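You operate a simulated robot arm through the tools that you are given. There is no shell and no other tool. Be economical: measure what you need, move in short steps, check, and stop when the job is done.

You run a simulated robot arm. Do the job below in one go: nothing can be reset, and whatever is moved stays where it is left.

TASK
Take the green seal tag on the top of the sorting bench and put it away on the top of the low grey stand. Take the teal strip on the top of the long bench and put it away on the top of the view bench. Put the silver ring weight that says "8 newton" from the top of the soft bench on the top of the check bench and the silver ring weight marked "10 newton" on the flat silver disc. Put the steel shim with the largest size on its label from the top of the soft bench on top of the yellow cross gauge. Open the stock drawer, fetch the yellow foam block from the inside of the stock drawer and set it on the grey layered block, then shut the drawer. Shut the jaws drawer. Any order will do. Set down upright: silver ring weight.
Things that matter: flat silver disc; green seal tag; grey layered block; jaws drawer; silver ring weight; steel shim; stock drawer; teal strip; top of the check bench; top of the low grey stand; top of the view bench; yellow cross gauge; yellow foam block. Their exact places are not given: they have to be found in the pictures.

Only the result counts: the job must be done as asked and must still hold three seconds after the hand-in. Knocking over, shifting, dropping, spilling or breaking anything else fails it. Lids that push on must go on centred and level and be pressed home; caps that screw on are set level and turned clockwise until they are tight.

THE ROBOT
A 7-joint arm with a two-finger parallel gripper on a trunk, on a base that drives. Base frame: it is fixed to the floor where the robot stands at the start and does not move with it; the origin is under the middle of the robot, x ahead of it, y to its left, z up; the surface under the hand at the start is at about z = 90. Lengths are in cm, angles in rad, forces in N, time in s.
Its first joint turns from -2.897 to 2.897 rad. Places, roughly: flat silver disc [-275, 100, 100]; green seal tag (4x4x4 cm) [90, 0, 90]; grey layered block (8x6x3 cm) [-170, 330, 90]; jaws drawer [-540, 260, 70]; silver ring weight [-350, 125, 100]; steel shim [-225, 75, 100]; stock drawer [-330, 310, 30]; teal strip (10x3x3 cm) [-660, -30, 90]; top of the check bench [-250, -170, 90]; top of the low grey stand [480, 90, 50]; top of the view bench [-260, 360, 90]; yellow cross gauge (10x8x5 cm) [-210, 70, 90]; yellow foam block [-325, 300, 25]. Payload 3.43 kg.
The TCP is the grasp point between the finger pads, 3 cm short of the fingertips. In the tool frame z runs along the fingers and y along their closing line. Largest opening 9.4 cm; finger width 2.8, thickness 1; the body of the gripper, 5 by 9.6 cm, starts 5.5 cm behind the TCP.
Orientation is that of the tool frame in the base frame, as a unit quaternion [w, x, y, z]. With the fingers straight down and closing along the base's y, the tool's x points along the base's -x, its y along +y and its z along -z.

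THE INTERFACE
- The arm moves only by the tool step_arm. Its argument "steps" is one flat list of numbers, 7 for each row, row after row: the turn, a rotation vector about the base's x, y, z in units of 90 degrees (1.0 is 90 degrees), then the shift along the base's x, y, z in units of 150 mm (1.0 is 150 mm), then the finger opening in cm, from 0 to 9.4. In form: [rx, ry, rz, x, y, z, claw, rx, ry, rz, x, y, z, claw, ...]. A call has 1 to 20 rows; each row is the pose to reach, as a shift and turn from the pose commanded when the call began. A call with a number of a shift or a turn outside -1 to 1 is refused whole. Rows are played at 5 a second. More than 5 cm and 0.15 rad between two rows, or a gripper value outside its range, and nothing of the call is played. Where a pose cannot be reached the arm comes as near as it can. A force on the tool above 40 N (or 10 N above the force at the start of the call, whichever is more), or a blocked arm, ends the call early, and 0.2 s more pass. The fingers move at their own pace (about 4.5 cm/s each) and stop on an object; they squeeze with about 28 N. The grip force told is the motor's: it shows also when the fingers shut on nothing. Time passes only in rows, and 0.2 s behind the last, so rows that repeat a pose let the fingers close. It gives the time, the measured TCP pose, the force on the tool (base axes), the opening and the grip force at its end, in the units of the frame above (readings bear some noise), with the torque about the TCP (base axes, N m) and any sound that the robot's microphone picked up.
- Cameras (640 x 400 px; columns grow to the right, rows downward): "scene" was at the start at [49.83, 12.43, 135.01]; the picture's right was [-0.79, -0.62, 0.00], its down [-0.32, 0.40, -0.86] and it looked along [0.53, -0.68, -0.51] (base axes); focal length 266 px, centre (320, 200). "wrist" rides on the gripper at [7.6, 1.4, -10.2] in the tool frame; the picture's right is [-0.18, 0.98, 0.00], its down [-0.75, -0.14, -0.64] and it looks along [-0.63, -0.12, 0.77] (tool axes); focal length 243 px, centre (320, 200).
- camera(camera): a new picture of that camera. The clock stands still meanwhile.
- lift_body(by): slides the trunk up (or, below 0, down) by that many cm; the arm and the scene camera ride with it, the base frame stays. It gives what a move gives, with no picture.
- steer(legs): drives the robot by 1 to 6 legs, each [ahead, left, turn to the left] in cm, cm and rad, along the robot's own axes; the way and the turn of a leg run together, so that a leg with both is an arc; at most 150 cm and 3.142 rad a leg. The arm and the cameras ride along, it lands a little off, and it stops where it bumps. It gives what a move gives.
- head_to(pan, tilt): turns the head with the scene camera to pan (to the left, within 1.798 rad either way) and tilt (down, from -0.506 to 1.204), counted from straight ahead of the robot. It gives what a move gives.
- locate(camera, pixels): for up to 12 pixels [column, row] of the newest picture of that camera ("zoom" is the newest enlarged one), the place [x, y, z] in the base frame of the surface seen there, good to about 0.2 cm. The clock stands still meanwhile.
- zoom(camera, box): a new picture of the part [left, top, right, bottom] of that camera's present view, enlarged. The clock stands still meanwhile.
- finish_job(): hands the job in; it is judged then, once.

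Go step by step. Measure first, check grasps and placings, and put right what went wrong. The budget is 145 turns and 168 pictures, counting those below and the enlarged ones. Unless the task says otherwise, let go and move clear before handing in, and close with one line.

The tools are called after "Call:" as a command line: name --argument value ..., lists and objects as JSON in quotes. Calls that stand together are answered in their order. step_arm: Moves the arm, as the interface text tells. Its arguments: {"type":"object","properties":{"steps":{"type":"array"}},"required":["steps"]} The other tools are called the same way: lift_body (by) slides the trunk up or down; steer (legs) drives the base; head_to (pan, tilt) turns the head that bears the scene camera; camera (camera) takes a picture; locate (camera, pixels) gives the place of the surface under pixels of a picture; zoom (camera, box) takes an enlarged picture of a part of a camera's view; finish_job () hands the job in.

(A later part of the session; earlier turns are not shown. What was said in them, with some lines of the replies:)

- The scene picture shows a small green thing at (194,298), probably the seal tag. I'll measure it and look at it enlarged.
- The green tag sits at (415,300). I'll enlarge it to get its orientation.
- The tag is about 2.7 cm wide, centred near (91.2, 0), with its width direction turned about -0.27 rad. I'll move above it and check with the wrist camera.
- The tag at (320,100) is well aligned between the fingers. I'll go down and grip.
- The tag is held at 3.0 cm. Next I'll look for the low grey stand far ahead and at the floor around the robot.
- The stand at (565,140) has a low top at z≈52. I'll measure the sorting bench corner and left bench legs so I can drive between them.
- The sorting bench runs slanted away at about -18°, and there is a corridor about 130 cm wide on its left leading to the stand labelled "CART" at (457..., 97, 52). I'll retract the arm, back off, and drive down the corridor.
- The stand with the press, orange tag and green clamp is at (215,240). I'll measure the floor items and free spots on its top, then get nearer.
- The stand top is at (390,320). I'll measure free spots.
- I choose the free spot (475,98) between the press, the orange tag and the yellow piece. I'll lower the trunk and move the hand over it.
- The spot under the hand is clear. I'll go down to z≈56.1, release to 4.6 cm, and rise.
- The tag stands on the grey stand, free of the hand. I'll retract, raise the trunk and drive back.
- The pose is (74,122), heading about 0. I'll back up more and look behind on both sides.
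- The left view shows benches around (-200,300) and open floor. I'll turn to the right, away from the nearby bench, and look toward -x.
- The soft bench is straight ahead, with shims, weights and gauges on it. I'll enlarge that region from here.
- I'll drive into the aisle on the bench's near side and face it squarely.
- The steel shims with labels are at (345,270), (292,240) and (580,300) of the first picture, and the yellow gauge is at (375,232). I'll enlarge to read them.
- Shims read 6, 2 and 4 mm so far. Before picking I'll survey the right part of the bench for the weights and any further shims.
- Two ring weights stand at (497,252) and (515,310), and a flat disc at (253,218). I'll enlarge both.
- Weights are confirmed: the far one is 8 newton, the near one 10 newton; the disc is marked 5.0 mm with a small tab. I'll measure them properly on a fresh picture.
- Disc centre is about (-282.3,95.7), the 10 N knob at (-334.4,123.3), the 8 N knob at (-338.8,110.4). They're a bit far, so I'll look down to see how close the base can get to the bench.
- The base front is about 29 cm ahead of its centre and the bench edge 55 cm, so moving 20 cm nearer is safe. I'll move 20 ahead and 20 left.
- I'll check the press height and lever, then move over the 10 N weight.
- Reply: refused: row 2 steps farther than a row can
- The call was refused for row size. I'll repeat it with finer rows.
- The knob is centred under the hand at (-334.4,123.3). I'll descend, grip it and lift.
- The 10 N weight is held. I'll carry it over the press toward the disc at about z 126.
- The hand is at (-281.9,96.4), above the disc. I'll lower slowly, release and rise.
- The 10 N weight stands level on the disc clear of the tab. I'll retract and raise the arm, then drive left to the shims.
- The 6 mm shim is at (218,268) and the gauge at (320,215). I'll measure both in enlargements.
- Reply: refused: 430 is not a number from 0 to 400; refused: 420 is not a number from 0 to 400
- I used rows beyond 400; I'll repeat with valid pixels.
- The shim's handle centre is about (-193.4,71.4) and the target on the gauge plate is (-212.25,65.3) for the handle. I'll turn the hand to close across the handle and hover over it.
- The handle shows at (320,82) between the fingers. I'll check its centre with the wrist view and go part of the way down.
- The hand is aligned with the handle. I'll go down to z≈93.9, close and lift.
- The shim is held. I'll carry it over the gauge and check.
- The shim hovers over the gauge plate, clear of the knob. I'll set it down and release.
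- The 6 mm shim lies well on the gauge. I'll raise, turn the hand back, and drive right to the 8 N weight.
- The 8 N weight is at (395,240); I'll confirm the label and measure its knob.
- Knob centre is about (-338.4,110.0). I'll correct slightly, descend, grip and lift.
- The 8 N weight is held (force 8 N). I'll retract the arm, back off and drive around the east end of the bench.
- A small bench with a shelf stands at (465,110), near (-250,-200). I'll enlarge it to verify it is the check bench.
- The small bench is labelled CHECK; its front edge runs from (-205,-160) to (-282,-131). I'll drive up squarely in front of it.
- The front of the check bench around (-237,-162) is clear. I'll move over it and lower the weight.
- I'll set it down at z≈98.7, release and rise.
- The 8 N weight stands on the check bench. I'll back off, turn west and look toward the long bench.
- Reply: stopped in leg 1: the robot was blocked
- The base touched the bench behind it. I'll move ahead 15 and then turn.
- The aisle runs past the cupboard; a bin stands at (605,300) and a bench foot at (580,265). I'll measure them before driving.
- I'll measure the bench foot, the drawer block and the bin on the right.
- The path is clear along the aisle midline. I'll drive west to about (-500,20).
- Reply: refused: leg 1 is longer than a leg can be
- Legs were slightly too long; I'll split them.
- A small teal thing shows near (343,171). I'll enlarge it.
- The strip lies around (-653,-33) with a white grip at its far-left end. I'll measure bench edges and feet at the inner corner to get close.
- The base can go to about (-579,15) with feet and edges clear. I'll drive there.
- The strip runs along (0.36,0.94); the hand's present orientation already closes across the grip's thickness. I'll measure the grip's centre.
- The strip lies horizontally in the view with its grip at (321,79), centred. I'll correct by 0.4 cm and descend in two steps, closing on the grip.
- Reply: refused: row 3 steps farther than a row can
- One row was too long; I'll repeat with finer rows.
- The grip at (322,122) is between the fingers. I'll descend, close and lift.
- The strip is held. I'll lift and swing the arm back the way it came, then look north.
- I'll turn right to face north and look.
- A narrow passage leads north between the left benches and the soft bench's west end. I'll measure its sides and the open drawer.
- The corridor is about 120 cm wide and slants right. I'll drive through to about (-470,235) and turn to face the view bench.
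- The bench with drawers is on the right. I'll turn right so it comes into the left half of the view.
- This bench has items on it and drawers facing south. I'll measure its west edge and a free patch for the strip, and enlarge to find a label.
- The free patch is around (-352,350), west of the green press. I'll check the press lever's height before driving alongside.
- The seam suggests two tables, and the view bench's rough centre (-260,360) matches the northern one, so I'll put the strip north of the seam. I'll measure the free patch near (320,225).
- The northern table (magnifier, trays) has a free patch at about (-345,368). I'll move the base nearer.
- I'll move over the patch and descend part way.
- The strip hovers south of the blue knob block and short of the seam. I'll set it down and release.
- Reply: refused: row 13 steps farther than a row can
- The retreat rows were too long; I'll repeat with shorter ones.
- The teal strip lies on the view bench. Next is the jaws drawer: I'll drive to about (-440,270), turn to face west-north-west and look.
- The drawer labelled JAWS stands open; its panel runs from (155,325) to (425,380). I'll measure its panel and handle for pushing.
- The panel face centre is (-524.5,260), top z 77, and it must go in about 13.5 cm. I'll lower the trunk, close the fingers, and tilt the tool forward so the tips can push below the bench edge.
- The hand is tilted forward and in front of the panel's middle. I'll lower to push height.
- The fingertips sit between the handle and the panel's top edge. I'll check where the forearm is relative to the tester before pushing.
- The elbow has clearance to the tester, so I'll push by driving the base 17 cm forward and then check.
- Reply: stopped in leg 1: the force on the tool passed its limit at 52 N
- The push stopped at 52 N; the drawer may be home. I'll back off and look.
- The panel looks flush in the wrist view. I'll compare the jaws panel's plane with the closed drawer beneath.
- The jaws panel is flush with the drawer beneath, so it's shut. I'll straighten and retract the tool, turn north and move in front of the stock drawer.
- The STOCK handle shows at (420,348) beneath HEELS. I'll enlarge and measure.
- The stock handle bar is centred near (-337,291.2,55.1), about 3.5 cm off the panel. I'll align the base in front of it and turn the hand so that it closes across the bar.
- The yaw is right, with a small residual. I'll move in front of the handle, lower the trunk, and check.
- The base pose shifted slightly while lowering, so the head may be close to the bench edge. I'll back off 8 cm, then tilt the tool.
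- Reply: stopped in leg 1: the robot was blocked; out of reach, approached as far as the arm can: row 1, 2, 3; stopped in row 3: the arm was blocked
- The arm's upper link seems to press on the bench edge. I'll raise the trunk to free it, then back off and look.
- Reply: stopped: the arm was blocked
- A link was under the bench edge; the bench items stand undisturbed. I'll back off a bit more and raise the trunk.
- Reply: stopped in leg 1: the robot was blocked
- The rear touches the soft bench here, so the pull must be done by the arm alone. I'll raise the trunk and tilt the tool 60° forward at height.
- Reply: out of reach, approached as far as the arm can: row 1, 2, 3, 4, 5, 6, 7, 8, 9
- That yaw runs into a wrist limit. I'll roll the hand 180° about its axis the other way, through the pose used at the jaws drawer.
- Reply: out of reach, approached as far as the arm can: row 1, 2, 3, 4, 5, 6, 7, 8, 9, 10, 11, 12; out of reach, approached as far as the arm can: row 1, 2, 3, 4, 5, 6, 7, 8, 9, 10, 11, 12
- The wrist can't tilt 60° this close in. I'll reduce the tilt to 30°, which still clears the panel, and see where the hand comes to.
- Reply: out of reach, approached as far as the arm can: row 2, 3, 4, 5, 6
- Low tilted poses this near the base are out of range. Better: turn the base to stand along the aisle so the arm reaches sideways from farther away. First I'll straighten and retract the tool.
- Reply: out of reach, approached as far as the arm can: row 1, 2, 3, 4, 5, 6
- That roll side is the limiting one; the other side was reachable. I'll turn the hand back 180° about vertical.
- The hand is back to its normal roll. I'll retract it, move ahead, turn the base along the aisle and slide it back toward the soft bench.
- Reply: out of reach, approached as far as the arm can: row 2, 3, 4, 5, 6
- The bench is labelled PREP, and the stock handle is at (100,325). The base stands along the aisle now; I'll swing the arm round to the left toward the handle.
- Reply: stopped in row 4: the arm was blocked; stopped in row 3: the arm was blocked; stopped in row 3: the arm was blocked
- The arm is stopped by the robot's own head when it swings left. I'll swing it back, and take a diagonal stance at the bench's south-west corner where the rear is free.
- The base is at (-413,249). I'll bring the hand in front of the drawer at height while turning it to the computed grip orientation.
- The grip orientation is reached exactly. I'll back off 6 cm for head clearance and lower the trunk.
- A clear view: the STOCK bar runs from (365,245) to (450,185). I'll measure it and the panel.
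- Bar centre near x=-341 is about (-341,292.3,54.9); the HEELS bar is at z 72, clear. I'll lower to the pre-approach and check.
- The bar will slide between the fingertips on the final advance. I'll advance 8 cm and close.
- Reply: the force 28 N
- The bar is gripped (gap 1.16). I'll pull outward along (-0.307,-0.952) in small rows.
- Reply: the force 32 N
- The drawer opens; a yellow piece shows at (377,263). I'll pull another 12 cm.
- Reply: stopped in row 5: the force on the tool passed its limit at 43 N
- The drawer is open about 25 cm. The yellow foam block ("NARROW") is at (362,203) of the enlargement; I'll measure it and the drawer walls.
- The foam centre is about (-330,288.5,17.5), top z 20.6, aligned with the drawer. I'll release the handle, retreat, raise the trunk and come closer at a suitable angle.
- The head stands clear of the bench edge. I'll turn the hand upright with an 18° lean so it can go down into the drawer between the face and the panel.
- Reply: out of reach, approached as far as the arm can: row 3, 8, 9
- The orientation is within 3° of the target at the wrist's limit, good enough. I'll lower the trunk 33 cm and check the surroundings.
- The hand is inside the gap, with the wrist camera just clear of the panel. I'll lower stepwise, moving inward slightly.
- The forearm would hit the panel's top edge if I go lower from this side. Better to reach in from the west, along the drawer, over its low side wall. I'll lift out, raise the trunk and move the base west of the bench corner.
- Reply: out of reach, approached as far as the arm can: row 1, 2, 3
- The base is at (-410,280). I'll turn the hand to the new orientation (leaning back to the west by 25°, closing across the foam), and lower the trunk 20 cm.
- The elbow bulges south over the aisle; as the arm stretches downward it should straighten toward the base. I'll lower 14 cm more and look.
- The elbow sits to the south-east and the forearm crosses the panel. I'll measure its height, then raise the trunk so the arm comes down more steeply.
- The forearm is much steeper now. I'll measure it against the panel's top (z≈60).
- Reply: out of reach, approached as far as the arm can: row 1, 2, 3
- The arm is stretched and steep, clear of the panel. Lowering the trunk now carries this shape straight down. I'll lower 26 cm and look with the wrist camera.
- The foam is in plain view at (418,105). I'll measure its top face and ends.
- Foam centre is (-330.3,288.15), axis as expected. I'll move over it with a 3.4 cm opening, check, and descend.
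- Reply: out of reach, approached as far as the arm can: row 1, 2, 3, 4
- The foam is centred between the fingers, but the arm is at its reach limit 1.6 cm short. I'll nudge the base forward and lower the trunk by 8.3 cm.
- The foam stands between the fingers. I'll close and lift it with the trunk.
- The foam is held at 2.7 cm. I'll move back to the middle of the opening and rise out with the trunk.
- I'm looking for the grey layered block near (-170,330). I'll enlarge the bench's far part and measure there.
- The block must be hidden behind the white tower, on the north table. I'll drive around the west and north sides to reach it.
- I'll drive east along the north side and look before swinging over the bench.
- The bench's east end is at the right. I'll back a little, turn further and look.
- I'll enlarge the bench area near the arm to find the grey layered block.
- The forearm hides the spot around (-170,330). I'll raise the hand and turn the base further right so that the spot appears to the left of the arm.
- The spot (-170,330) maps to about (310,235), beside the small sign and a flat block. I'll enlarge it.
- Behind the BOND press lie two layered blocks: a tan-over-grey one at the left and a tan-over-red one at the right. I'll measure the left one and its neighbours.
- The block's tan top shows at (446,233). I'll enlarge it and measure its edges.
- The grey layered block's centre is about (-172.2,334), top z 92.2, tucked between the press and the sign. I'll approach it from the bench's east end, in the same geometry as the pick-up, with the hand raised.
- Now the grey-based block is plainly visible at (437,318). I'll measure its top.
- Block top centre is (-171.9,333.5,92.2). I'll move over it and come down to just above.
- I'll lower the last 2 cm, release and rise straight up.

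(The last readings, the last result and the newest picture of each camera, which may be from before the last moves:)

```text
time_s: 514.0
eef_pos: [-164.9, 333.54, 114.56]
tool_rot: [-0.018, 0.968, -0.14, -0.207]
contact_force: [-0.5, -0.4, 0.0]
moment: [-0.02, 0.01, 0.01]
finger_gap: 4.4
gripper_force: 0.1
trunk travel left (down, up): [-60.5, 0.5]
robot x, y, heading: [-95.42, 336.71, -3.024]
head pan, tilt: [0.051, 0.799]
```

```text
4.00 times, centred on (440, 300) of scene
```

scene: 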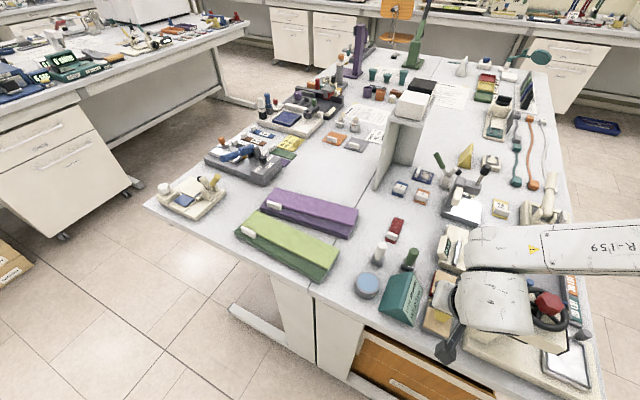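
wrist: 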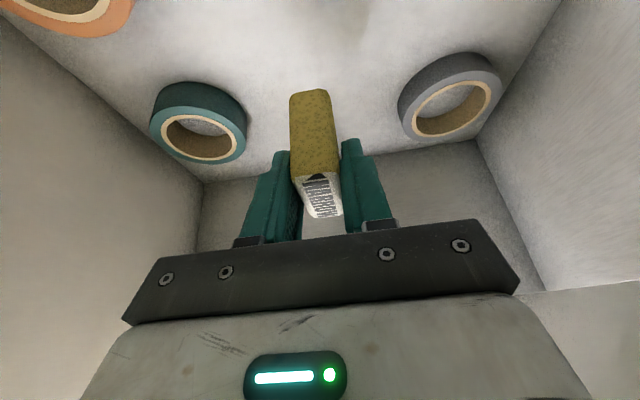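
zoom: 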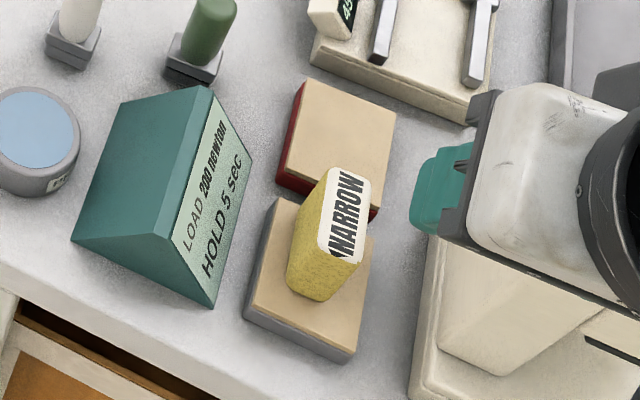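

The yellow foam block stands on the grey layered block. Now back to the stock drawer: I'll drive around the east end and into the south aisle.

Call:
steer --legs '[[-25, 0, 0], [0, 148, 0], [0, 0, -0.3], [60, 38, 0], [100, 0, 0]]'

```text
time_s: 531.9
eef_pos: [-287.01, 208.4, 114.55]
tool_rot: [-0.049, 0.934, -0.293, -0.201]
contact_force: [1.0, 0.0, -0.2]
moment: [-0.01, 0.0, 0.02]
finger_gap: 4.42
gripper_force: 0.0
trunk travel left (down, up): [-60.5, 0.5]
robot x, y, heading: [-219.56, 189.56, 2.936]
head pan, tilt: [0.051, 0.799]
```

On track at (-220,190). I'll continue past the open drawer to the south-west stance and turn to face it.

Call:
steer --legs '[[116, 6, 0], [90, -20, 0], [0, 0, -1.17], [0, 0, -1.17]]'

```text
time_s: 548.2
eef_pos: [-358.06, 278.94, 114.49]
tool_rot: [0.205, -0.081, 0.975, 0.029]
contact_force: [-0.7, -0.2, 0.9]
moment: [-0.01, -0.01, -0.02]
finger_gap: 4.41
gripper_force: 0.0
trunk travel left (down, up): [-60.5, 0.5]
robot x, y, heading: [-419.35, 245.38, 0.569]
head pan, tilt: [0.051, 0.799]
```

Back in the earlier stance. I'll close the fingers, set the earlier tool orientation, and lower in front of the open drawer panel.

Call:
step_arm --steps '[0.077, -0.007, -0.036, 0.05, -0.12, 0, 0, 0.155, -0.013, -0.073, 0.1, -0.25, 0, 0, 0.232, -0.02, -0.109, 0.15, -0.37, 0, 0, 0.31, -0.026, -0.146, 0.2, -0.5, 0, 0, 0.387, -0.033, -0.182, 0.25, -0.62, 0, 0, 0.464, -0.039, -0.218, 0.3, -0.75, 0, 0, 0.542, -0.046, -0.255, 0.35, -0.87, 0, 0, 0.619, -0.053, -0.291, 0.4, -1, 0, 0, 0.619, -0.053, -0.291, 0.4, -1, 0, 0]'

Call:
lift_body --by -30

Call:
lift_body --by -29.5

Call:
head_to --pan -0.1 --tilt 0.7

Call:
camera --camera "scene"

```text
time_s: 550.2
eef_pos: [-352.24, 263.88, 114.53]
tool_rot: [0.258, 0.238, 0.832, 0.43]
contact_force: [1.1, -0.1, 0.5]
moment: [0.0, -0.05, 0.01]
finger_gap: 0.01
gripper_force: 27.9
trunk travel left (down, up): [-60.5, 0.5]
robot x, y, heading: [-419.43, 245.48, 0.569]
head pan, tilt: [0.051, 0.799]
```

```text
time_s: 553.2
eef_pos: [-352.25, 264.02, 84.47]
tool_rot: [0.257, 0.238, 0.832, 0.429]
contact_force: [0.4, -0.4, 0.3]
moment: [0.0, -0.01, -0.01]
finger_gap: 0.01
gripper_force: 28.2
trunk travel left (down, up): [-30.5, 30.5]
robot x, y, heading: [-419.04, 245.74, 0.566]
head pan, tilt: [0.051, 0.799]
```

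```text
time_s: 556.2
eef_pos: [-352.23, 263.95, 54.99]
tool_rot: [0.258, 0.237, 0.833, 0.429]
contact_force: [-0.3, -0.6, 0.4]
moment: [-0.01, 0.04, 0.02]
finger_gap: 0.0
gripper_force: 28.0
trunk travel left (down, up): [-1.0, 60.0]
robot x, y, heading: [-419.15, 245.33, 0.566]
head pan, tilt: [0.051, 0.799]
```

```text
time_s: 556.9
eef_pos: [-352.1, 263.87, 55.03]
tool_rot: [0.258, 0.237, 0.832, 0.429]
contact_force: [0.3, 0.3, 0.2]
moment: [0.0, -0.01, -0.02]
finger_gap: 0.04
gripper_force: 28.4
trunk travel left (down, up): [-1.0, 60.0]
robot x, y, heading: [-419.15, 245.95, 0.57]
head pan, tilt: [-0.099, 0.7]
```

```text
10 pictures are left
```

scene: 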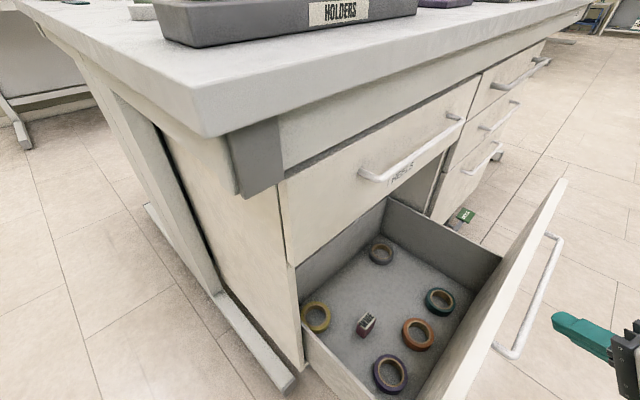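

The fingertips are 3 cm in front of the handle. I'll lower them under the bar to z≈42 and push the panel inward.

Call:
step_arm --steps '[0, 0, 0, 0, 0, -0.25, 0, 0, 0, 0, 0, 0, -0.5, 0, 0, 0, 0, 0, 0, -0.73, 0]'

Call:
step_arm --steps '[0, 0, 0, 0.06, 0.19, 0, 0, 0, 0, 0, 0.12, 0.38, 0, 0, 0, 0, 0, 0.18, 0.57, 0, 0, 0, 0, 0, 0.24, 0.75, 0, 0, 0, 0, 0, 0.3, 0.93, 0, 0]'

Call:
camera --camera "scene"

```text
time_s: 557.7
eef_pos: [-352.07, 263.78, 43.93]
tool_rot: [0.258, 0.238, 0.833, 0.429]
contact_force: [0.0, 0.2, 0.1]
moment: [-0.03, 0.02, 0.0]
finger_gap: 0.0
gripper_force: 28.4
trunk travel left (down, up): [-1.0, 60.0]
robot x, y, heading: [-419.04, 245.72, 0.567]
head pan, tilt: [-0.099, 0.7]
```

```text
time_s: 558.9
eef_pos: [-347.67, 277.97, 44.07]
tool_rot: [0.259, 0.238, 0.832, 0.429]
contact_force: [0.6, -0.7, 0.3]
moment: [-0.01, -0.02, 0.01]
finger_gap: 0.0
gripper_force: 28.9
trunk travel left (down, up): [-1.0, 60.0]
robot x, y, heading: [-419.19, 245.0, 0.567]
head pan, tilt: [-0.099, 0.7]
```

```text
9 pictures are left
```

scene: 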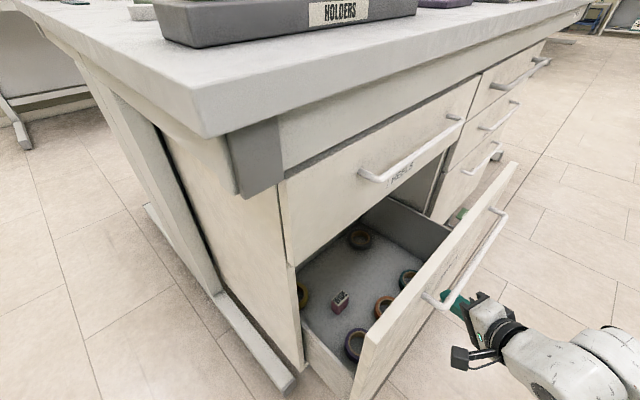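

The drawer is closing. I'll push the remaining 17 cm, until the force stop.

Call:
step_arm --steps '[0, 0, 0, 0.06, 0.19, 0, 0, 0, 0, 0, 0.12, 0.38, 0, 0, 0, 0, 0, 0.18, 0.57, 0, 0, 0, 0, 0, 0.24, 0.75, 0, 0]'

Call:
step_arm --steps '[0, 0, 0, 0.04, 0.127, 0, 0, 0, 0, 0, 0.07, 0.22, 0, 0, 0, 0, 0, 0.09, 0.28, 0, 0, 0, 0, 0, 0.1, 0.32, 0, 0, 0, 0, 0, 0.112, 0.35, 0, 0, 0, 0, 0, 0.122, 0.38, 0, 0]'

Call:
camera --camera "scene"

Call:
locate --camera "scene" --pixels '[[310, 300], [340, 280], [380, 250], [300, 220], [340, 200], [420, 180], [310, 270]]'

```text
time_s: 559.9
eef_pos: [-344.05, 289.09, 44.11]
tool_rot: [0.259, 0.237, 0.832, 0.429]
contact_force: [0.8, -0.1, 0.4]
moment: [-0.02, -0.03, -0.02]
finger_gap: 0.0
gripper_force: 28.2
trunk travel left (down, up): [-1.0, 60.0]
robot x, y, heading: [-419.07, 245.67, 0.568]
head pan, tilt: [-0.099, 0.7]
```

```text
time_s: 560.8
eef_pos: [-342.73, 293.11, 43.96]
tool_rot: [0.257, 0.24, 0.833, 0.427]
contact_force: [-9.6, -9.5, 6.2]
moment: [0.13, 0.03, 0.21]
finger_gap: 0.01
gripper_force: 27.6
trunk travel left (down, up): [-1.0, 60.0]
robot x, y, heading: [-418.96, 245.51, 0.569]
head pan, tilt: [-0.099, 0.7]
stopped in row 4: the force on the tool passed its limit at 56 N (the readings are from after the stop); the commanded pose is now the measured one
```

```text
8 pictures are left
```

scene: 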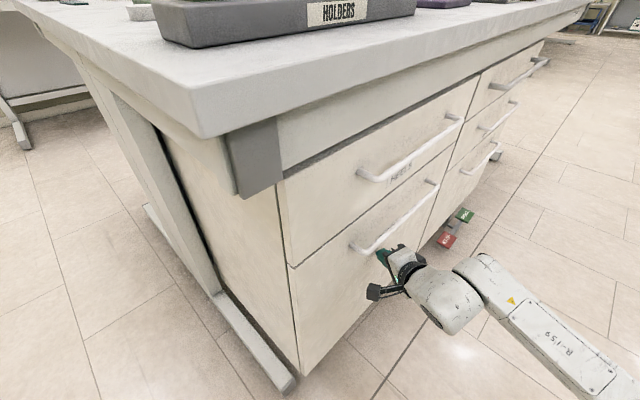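

```text
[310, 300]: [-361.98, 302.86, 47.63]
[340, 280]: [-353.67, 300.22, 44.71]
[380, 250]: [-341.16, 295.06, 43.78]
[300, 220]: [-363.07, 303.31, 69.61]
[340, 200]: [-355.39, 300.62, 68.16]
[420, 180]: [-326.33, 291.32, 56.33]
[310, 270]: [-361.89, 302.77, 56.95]
```

The stock panel is flush with the HEELS panel, so the drawer is shut. I'll draw the hand back and raise the trunk clear.

Call:
step_arm --steps '[0, 0, 0, -0.07, -0.2, 0, 0, 0, 0, 0, -0.14, -0.45, 0, 0, 0, 0, 0, -0.25, -0.75, 0, 0, 0, 0, 0, -0.35, -1, 0, 0]'

Call:
lift_body --by 39

Call:
camera --camera "scene"

```text
time_s: 561.8
eef_pos: [-348.26, 278.37, 43.84]
tool_rot: [0.257, 0.239, 0.834, 0.427]
contact_force: [0.0, 0.0, -0.4]
moment: [-0.01, 0.01, -0.03]
finger_gap: 0.0
gripper_force: 28.0
trunk travel left (down, up): [-1.0, 60.0]
robot x, y, heading: [-419.38, 245.49, 0.564]
head pan, tilt: [-0.099, 0.7]
```

```text
time_s: 565.5
eef_pos: [-348.04, 278.36, 82.85]
tool_rot: [0.258, 0.238, 0.834, 0.427]
contact_force: [-0.1, 0.2, 0.3]
moment: [0.01, -0.03, 0.0]
finger_gap: 0.0
gripper_force: 28.0
trunk travel left (down, up): [-40.0, 21.0]
robot x, y, heading: [-419.17, 245.38, 0.567]
head pan, tilt: [-0.099, 0.7]
```

```text
7 pictures are left
```

scene: 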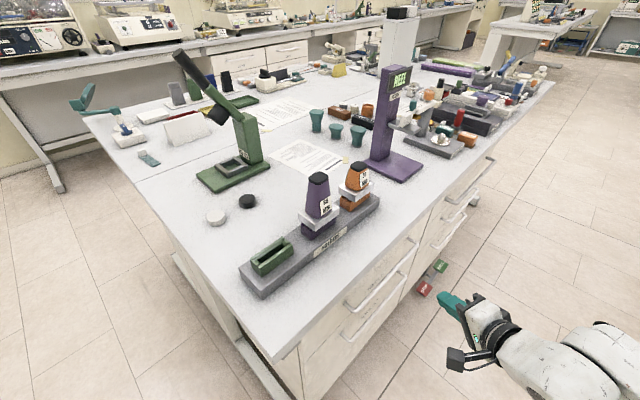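

The picture shows the stock drawer shut and the bench items undisturbed; the strip lies on the view bench at (148,158), and the hand is clear. I'm handing in.

Call:
finish_job

```text
The job is handed in.
```

The job is handed in with every item placed as asked and both drawers shut. I checked each placing in the pictures at the time, but did not look again at the items on the other benches before handing in. The robot base touched the soft bench twice while backing up. The arm also pressed against the bench over the stock drawer once; nothing in the pictures afterwards looked moved.
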